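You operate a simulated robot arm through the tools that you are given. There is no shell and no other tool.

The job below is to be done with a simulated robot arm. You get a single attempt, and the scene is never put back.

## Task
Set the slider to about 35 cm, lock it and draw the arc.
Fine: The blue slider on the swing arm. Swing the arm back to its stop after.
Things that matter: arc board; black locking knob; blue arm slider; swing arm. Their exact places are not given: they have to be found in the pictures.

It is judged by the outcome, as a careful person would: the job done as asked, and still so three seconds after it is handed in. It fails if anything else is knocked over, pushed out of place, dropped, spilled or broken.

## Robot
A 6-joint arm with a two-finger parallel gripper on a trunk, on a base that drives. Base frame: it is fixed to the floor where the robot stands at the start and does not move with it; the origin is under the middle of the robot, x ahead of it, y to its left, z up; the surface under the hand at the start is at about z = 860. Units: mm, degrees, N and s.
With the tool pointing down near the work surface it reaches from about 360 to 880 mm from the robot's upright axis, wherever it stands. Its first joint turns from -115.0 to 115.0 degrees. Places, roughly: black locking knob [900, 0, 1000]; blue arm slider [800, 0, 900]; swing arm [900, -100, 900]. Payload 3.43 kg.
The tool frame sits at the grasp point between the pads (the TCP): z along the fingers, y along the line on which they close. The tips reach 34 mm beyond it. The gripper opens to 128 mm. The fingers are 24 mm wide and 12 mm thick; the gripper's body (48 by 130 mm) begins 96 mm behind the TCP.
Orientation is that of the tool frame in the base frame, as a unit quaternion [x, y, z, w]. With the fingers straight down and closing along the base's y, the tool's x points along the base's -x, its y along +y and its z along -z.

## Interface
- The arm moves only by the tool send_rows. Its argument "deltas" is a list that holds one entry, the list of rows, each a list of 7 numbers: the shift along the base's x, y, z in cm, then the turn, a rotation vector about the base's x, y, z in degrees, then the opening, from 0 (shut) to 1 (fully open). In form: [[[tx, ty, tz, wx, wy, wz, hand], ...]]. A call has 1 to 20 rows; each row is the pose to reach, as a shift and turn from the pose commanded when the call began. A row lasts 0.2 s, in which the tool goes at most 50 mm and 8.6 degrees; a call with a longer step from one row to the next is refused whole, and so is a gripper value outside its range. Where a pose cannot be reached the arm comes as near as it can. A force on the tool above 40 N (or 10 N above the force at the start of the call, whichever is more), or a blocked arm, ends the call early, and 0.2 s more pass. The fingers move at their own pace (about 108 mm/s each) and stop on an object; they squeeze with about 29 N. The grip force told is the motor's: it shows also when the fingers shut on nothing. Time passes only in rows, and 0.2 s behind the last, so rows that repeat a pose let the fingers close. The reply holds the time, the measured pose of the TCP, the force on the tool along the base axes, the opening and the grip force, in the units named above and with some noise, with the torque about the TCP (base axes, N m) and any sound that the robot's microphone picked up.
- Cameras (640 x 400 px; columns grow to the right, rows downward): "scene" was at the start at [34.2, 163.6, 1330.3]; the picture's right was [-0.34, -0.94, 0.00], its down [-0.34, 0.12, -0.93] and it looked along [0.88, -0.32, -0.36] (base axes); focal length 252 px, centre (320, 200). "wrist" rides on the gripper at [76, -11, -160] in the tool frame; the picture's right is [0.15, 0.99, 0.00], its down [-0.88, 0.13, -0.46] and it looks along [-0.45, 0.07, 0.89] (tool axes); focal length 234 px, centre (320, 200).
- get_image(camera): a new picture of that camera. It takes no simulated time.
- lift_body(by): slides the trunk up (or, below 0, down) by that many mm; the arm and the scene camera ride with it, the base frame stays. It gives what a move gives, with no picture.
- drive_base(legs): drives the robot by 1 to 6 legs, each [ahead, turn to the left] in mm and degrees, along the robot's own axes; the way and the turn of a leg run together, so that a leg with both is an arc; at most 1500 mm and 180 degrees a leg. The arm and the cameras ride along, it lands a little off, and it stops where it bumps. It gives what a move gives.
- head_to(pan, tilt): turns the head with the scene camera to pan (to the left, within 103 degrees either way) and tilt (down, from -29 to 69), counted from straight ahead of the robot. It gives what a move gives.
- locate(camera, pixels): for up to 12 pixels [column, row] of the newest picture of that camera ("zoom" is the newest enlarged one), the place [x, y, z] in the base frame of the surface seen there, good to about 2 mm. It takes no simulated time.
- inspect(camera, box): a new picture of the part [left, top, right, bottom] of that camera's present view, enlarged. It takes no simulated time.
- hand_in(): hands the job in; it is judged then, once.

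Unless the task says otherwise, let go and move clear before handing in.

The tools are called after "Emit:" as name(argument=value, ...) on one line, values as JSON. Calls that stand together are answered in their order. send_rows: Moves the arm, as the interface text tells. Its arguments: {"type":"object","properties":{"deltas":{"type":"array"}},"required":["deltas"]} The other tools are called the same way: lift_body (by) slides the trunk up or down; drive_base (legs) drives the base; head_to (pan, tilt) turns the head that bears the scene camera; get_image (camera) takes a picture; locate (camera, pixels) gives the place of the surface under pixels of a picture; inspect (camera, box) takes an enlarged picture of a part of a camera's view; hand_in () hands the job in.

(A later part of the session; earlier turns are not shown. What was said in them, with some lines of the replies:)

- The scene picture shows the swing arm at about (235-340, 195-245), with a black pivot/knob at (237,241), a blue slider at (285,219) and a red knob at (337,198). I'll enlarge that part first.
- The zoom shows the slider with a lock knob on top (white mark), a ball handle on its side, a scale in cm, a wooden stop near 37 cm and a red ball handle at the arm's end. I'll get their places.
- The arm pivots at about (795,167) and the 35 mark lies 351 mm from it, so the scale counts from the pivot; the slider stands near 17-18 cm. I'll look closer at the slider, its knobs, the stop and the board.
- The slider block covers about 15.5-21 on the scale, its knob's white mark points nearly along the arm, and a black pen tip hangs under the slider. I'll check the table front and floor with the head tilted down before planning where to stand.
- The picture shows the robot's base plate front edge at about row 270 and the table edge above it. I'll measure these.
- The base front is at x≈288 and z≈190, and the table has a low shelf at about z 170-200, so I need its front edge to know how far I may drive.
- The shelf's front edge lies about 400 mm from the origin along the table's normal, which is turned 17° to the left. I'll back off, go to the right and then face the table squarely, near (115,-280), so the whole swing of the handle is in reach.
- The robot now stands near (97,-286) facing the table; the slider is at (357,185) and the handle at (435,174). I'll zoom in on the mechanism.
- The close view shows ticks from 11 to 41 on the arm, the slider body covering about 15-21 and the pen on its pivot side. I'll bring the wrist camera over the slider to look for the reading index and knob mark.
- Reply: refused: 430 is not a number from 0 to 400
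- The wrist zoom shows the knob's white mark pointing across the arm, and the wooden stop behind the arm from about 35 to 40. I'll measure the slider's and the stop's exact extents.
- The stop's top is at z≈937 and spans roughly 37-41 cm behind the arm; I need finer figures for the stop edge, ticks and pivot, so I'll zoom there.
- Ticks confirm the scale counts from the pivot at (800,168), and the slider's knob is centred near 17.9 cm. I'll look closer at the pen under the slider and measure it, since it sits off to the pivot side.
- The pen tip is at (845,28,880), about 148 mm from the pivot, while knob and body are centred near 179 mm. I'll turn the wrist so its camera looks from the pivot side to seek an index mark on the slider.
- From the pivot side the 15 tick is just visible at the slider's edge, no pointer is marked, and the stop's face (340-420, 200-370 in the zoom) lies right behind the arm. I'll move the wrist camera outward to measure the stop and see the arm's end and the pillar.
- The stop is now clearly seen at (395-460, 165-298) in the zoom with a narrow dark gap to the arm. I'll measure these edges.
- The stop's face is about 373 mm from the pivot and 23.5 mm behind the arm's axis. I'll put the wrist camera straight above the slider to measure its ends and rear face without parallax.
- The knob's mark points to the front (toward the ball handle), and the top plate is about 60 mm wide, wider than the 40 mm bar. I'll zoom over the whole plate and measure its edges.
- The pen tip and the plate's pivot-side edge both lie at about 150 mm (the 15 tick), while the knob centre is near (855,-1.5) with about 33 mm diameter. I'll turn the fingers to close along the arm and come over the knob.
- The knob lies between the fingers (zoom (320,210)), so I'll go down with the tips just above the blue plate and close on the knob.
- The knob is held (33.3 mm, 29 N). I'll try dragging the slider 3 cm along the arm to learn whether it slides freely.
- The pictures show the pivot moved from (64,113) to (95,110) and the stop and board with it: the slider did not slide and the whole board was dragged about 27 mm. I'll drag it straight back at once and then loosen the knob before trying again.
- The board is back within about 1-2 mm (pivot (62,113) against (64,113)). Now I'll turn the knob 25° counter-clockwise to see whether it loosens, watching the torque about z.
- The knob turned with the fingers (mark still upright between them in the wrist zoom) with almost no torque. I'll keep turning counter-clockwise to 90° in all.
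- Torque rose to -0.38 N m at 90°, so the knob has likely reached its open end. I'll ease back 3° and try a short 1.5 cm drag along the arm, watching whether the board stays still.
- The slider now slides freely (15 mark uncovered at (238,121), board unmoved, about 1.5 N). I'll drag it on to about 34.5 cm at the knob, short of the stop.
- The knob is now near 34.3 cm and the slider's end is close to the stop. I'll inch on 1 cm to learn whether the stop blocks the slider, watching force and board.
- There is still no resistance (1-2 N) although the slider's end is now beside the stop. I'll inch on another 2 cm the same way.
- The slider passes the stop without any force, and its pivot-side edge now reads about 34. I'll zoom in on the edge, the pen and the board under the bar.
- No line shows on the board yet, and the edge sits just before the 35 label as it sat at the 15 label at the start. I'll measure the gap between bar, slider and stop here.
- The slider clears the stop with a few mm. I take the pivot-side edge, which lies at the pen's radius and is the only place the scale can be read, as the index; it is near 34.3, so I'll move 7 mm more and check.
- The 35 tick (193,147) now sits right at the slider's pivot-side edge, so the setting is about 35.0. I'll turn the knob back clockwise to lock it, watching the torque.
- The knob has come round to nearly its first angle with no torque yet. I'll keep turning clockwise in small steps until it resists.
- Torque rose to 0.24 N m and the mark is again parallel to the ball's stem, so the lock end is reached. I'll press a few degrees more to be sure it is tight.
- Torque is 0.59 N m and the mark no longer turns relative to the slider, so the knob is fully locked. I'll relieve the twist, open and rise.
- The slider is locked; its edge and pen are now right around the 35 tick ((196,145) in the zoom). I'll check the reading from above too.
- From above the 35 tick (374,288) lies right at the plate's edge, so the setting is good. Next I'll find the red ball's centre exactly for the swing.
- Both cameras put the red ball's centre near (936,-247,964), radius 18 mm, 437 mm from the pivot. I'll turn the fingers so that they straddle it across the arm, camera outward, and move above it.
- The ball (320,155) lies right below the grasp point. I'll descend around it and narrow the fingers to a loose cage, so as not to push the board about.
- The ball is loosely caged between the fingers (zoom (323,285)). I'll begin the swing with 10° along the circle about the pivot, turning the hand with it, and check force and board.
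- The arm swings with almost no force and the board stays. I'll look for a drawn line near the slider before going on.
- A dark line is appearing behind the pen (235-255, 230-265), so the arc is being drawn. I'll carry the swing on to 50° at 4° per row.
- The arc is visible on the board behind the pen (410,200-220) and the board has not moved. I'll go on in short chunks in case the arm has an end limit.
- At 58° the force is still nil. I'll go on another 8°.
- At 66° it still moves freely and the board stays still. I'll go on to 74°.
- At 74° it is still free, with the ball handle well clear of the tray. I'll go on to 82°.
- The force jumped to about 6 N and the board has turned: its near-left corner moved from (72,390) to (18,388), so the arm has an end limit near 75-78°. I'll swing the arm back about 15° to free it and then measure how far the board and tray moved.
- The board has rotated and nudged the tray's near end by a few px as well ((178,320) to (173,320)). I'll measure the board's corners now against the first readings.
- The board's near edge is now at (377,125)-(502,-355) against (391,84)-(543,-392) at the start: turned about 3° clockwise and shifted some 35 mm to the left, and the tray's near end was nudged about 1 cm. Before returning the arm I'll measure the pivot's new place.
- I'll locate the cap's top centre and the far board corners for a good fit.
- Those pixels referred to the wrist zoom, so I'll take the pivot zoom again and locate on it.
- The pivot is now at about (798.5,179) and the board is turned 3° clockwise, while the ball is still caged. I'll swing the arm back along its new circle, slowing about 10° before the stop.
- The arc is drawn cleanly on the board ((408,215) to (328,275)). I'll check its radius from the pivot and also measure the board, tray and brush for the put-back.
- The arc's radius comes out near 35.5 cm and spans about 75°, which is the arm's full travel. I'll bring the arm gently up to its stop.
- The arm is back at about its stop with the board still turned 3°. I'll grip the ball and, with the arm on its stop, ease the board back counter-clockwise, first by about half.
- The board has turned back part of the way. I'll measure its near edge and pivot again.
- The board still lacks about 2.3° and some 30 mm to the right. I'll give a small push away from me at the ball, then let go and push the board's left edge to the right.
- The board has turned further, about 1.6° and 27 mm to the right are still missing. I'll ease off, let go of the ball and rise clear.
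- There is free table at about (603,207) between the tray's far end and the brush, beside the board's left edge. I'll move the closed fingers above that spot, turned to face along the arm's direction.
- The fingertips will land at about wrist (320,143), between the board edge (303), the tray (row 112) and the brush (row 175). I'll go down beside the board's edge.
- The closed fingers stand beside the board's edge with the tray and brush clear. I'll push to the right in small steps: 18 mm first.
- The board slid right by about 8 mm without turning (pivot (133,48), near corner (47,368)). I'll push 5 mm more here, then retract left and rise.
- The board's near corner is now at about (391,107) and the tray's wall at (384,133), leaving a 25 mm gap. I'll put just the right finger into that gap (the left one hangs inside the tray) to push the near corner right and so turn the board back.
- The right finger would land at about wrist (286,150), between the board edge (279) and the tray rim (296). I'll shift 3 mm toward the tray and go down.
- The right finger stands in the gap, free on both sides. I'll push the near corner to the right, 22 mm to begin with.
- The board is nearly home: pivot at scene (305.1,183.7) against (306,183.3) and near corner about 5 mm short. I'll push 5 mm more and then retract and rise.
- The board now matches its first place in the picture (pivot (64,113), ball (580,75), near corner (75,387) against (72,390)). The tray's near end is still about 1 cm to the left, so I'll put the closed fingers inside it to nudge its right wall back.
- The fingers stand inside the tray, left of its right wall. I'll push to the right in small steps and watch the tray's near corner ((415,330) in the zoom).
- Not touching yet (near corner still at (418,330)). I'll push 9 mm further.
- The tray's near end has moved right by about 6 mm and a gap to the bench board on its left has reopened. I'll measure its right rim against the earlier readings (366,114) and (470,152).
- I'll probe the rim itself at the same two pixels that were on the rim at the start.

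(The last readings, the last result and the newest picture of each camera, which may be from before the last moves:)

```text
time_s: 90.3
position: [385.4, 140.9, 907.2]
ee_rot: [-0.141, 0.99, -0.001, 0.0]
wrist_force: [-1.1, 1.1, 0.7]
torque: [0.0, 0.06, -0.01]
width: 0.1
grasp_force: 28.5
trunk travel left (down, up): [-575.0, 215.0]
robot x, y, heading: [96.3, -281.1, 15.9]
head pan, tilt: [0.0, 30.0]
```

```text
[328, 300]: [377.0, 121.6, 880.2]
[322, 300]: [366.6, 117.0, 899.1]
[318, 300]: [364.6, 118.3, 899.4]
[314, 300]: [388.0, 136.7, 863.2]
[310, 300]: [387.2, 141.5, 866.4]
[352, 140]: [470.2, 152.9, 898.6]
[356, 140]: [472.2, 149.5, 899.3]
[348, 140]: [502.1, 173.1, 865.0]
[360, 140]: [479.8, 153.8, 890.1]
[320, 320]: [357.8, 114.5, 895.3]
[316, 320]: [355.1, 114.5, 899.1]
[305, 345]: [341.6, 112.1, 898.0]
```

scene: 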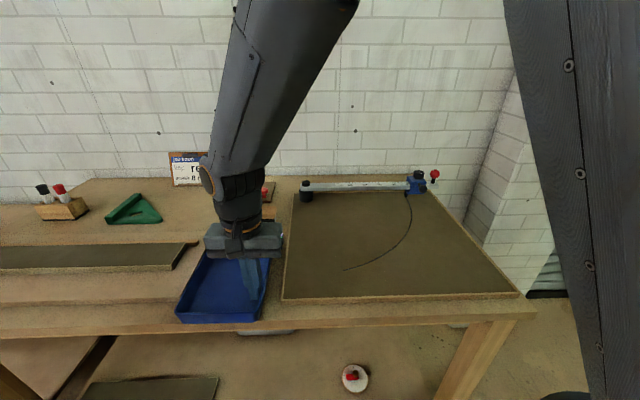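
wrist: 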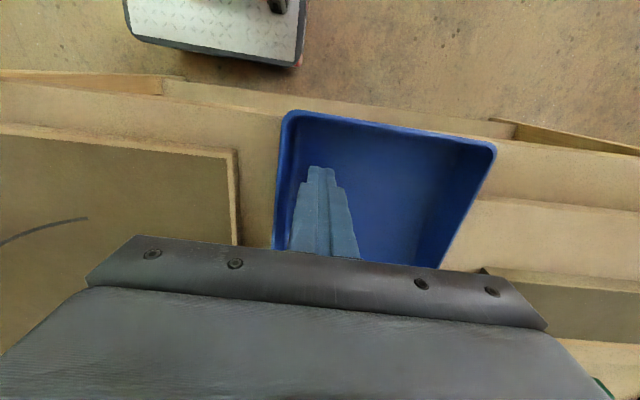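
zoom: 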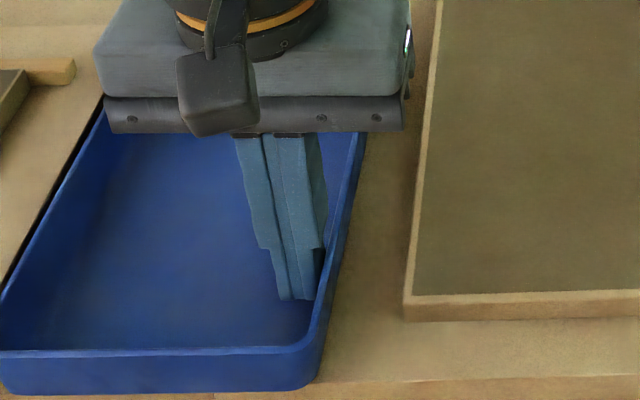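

The rim at x≈470 is back at its first reading (152.9 against 152.4), and at the near end it is 3 mm short. I'll push 3 mm more, then back off and rise.

Emit:
send_rows(deltas=[[[0.05, -0.15, 0, 0, 0, 0, 0], [0.09, -0.29, 0, 0, 0, 0, 0], [0.09, -0.29, 0, 0, 0, 0, 0], [-0.1, 0.3, 0, 0, 0, 0, 0], [-0.3, 0.9, 0, 0, 0, 0, 0], [-0.3, 0.9, 3, 0, 0, 0, 0], [-0.3, 0.9, 7, 0, 0, 0, 0], [-0.3, 0.9, 11, 0, 0, 0, 0], [-0.3, 0.9, 15, 0, 0, 0, 0]]])

Emit:
get_image(camera="scene")

Emit:
locate(camera="scene", pixels=[[262, 300], [261, 300], [268, 260], [270, 240], [230, 236], [215, 240]])

```text
time_s: 92.3
position: [381.0, 149.5, 1057.0]
ee_rot: [-0.141, 0.99, 0.001, 0.0]
wrist_force: [0.3, 0.6, -0.4]
torque: [-0.03, 0.02, 0.01]
width: 0.0
grasp_force: 29.0
trunk travel left (down, up): [-575.0, 215.0]
robot x, y, heading: [96.2, -279.5, 16.0]
head pan, tilt: [0.0, 30.0]
```

```text
taken
```

scene: 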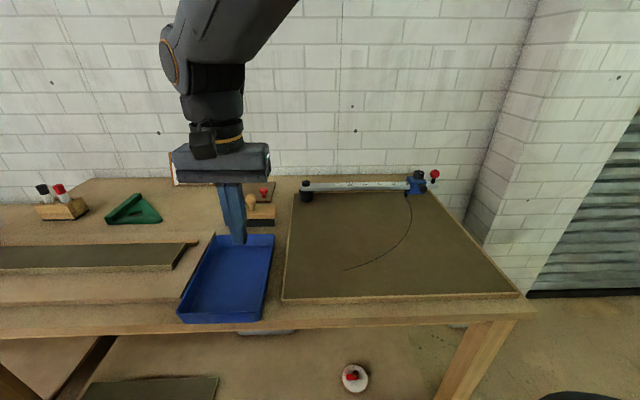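

```text
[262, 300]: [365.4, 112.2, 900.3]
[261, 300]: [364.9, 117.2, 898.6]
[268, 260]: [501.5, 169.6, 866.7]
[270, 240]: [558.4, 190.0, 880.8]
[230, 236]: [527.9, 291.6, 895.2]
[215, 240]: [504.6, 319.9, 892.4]
```

The tray's rim readings now agree with the first ones to 2-3 mm. I'll take the hand over the stop to check with the wrist camera that the arm rests at its stop and the slider is still at 35.

Emit:
send_rows(deltas=[[[1, -0.5, 3, 0, 0, 0, 0], [4, -2, 6, 0, 0, 0, 0], [8, -4.5, 6, 0, 0, 0, 0], [12, -7, 6, 0, 0, 0, 0], [16, -9.5, 6, 0, 0, 0, 0], [20, -12, 6, 0, 0, 0, 0], [24, -14.5, 6, 0, 0, 0, 0], [28, -17, 6, 0, 0, 0, 0], [32, -19.5, 6, 0, 0, 0, 0], [36, -22, 6, 0, 0, 0, 0], [40, -24.5, 6, 0, 0, 0, 0], [44, -27, 6, 0, 0, 0, 0], [48, -30, 6, 0, 0, 0, 0], [51, -32, 6, 0, 0, 0, 0], [51, -32, 6, 0, 0, 0, 0]]])

Emit:
get_image(camera="wrist")

Emit:
inspect(camera="wrist", box=[210, 90, 370, 190])

Emit:
inspect(camera="scene", box=[150, 160, 310, 335])

```text
time_s: 95.5
position: [894.2, -171.9, 1117.4]
ee_rot: [-0.142, 0.99, 0.0, 0.0]
wrist_force: [0.1, -0.1, 0.8]
torque: [-0.02, 0.0, -0.01]
width: 0.0
grasp_force: 29.6
trunk travel left (down, up): [-575.0, 215.0]
robot x, y, heading: [100.0, -284.0, 15.7]
head pan, tilt: [0.0, 30.0]
```

```text
taken
```

wrist: 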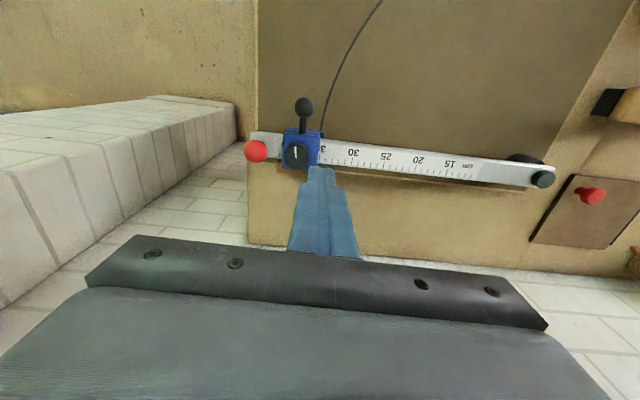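

```text
4.00 times, centred on (290, 140) of wrist
```

zoom: 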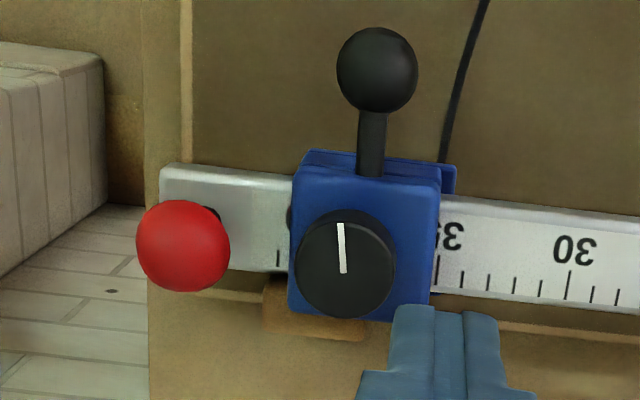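

```text
2.29 times, centred on (230, 248) of scene
```

zoom: 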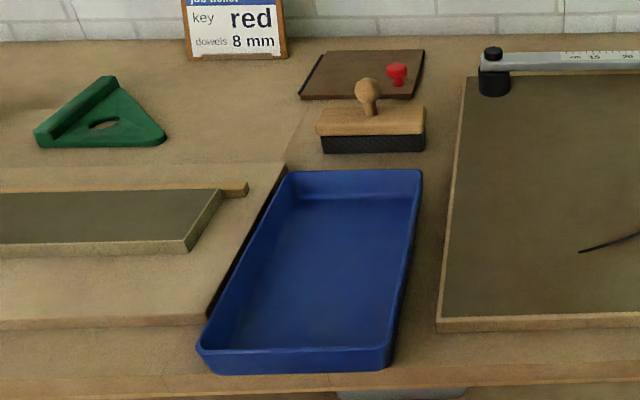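

The slider still reads 35 with the lock mark to the front, and the tray has its old gap again. I'll look closely at the gap between bar and stop.

Emit:
inspect(camera="wrist", box=[235, 125, 315, 185])

Emit:
locate(camera="zoom", pixels=[[240, 265], [245, 300], [250, 320], [240, 250], [200, 250], [260, 330], [350, 330], [300, 345], [245, 290], [150, 130], [310, 270], [240, 310]])

```text
6.67 times, centred on (275, 155) of wrist
```

zoom: 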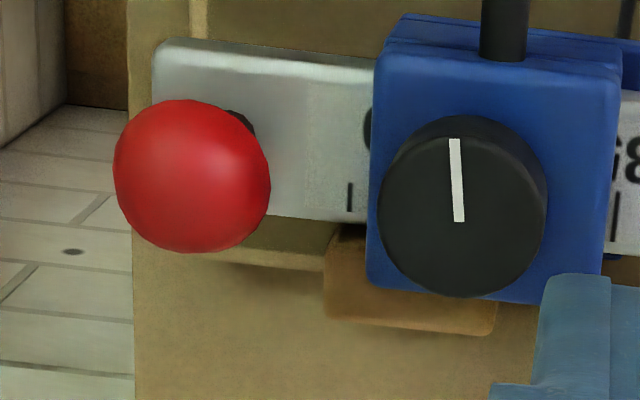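

```text
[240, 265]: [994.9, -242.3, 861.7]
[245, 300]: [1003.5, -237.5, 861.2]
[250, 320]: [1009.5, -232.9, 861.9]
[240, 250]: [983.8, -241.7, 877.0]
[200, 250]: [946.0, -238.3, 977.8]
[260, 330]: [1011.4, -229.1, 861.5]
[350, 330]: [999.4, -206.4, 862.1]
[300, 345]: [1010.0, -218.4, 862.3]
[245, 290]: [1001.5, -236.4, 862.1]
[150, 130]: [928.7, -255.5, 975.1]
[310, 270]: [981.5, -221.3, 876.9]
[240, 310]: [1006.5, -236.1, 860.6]
```

From this side the bar hides the gap. I'll repeat the overhead view along the arm that I took at the start (hand turned -90° at (918,-243)) to compare.

Emit:
send_rows(deltas=[[[0.2, -0.6, 0, 0, 0, -8.2, 0.5], [0.4, -1.2, 0, 0, 0, -16.4, 1], [0.6, -1.8, 0, 0, 0, -24.6, 1], [0.8, -2.4, 0, 0, 0, -32.8, 1], [1, -3, 0, 0, 0, -41, 1], [1.2, -3.6, 0, 0, 0, -49.2, 1], [1.5, -4.2, 0, 0, 0, -57.4, 1], [1.8, -5, 0, 0, 0, -65.6, 1], [2, -5.8, 0, 0, 0, -73.8, 1], [2.2, -6.6, 0, 0, 0, -82, 1], [2.4, -7.1, 0, 0, 0, -90, 1], [2.4, -7.1, 0, 0, 0, -90, 1]]])

Emit:
get_image(camera="wrist")

Emit:
inspect(camera="wrist", box=[270, 60, 390, 160])

```text
time_s: 98.1
position: [918.5, -241.7, 1118.1]
ee_rot: [0.6, 0.8, 0.001, 0.0]
wrist_force: [0.3, 0.2, -0.3]
torque: [-0.01, 0.0, 0.01]
width: 127.9
grasp_force: 0.0
trunk travel left (down, up): [-575.0, 215.0]
robot x, y, heading: [99.0, -286.1, 15.8]
head pan, tilt: [0.0, 30.0]
```

```text
taken
```

wrist: 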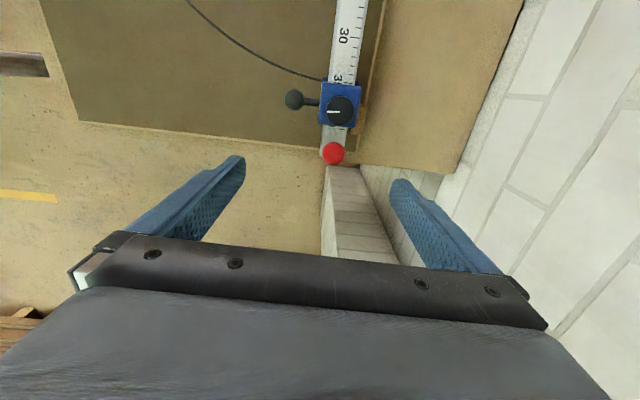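

```text
4.00 times, centred on (330, 110) of wrist
```

zoom: 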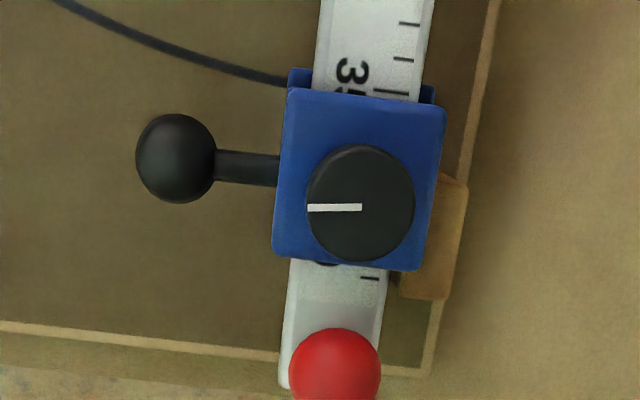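

Compared with the first overhead view, ball, bar and stop keep the same spacing (ball to stop edge 65 px against 67), so the arm is at its stop, and the arc ends at the pen under the 35 mark. I'll move the hand clear, up and back.

Emit:
send_rows(deltas=[[[0, 0, 3, 0, 0, 0, 1], [-3, 0.5, 6, 0, 0, 0, 1], [-7, 1, 8, 0, 0, 0, 1], [-11, 1.5, 10, 0, 0, 0, 1], [-15, 2, 11, 0, 0, 0, 1], [-19, 2.5, 12, 0, 0, 0, 1], [-23, 3, 12, 0, 0, 0, 1], [-27, 3.5, 12, 0, 0, 0, 1], [-31, 4, 12, 0, 0, 0, 1], [-35, 4.5, 12, 0, 0, 0, 1], [-38, 5, 12, 0, 0, 0, 1], [-38, 5, 12, 0, 0, 0, 1]]])

Emit:
get_image(camera="scene")

Emit:
inspect(camera="scene", box=[290, 155, 450, 255])

Emit:
inspect(camera="scene", box=[270, 165, 530, 320])

```text
time_s: 100.7
position: [536.3, -190.8, 1237.7]
ee_rot: [0.599, 0.801, 0.0, 0.0]
wrist_force: [-0.2, -0.9, -0.1]
torque: [0.02, -0.02, 0.02]
width: 128.1
grasp_force: 0.1
trunk travel left (down, up): [-575.0, 215.0]
robot x, y, heading: [96.4, -282.5, 15.9]
head pan, tilt: [0.0, 30.0]
```

```text
taken
```

scene: 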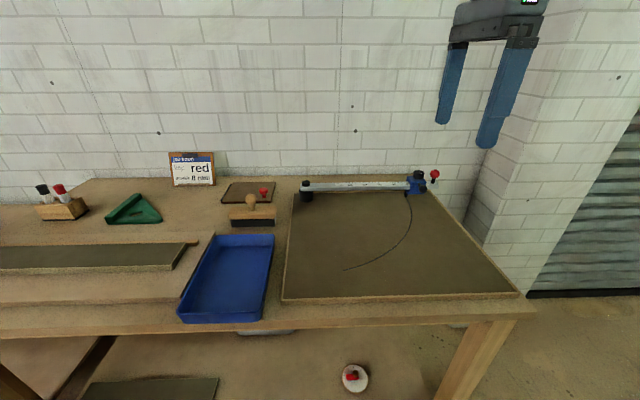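

```text
4.00 times, centred on (370, 205) of scene
```

zoom: 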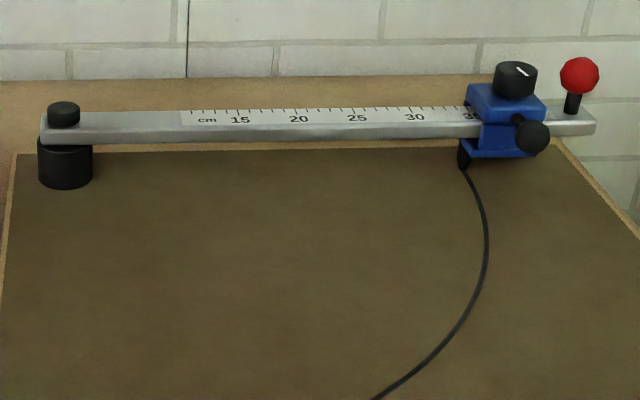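

```text
2.46 times, centred on (400, 242) of scene
```

zoom: 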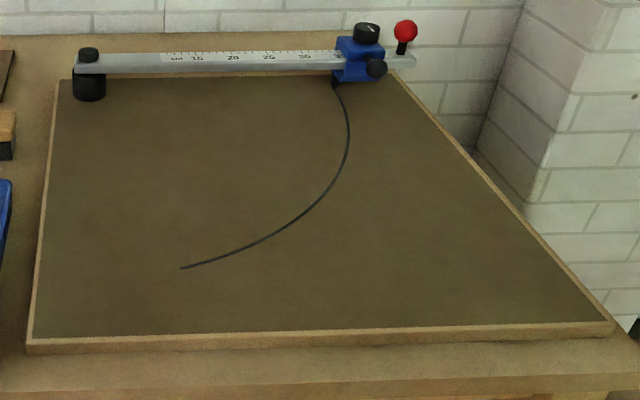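

The final pictures show the slider at 35 with the knob locked (mark to the front), and the arc drawn from (465,170) across the board. The arm is back at its stop (ball (580,75), pivot (64,113), as at the start). The board and tray are back within a few mm, and the hand is clear. I'm handing the job in.

Emit:
hand_in()

```text
The job is handed in.
```

The slider is set and locked at about 35 cm, the arc is drawn, and the swing arm is back at its stop. The job is handed in, but the board and the blue tray got moved along the way and I had to put them back.

- **Slider setting:** There is no pointer on the slider. I read the scale at its pivot-side edge, which lines up with the pen. That edge reads about 35.1–35.3 cm. If the setting is meant to be read at the knob instead, the slider stands about 3 cm too far out.
- **Lock:** The knob was locked at the start, so I loosened it, moved the slider and turned it back until it was tight.
- **Arc:** It measures about 35.5 cm from the pivot and covers about 75°, which is as far as the arm swings.
- **Board and tray moved:**
  - My first pull on the locked slider dragged the board about 27 mm, and I slid it straight back.
  - Later I pushed the arm past its end limit. The board turned about 3° and its near corner shifted about 4 cm. That corner pushed the near end of the blue tray about 1 cm.
  - I pushed both back. Compared with the earlier pictures and measurements, they are within about 3 mm of where they started.

Nothing was knocked over or dropped, and the hand is clear of the bench.
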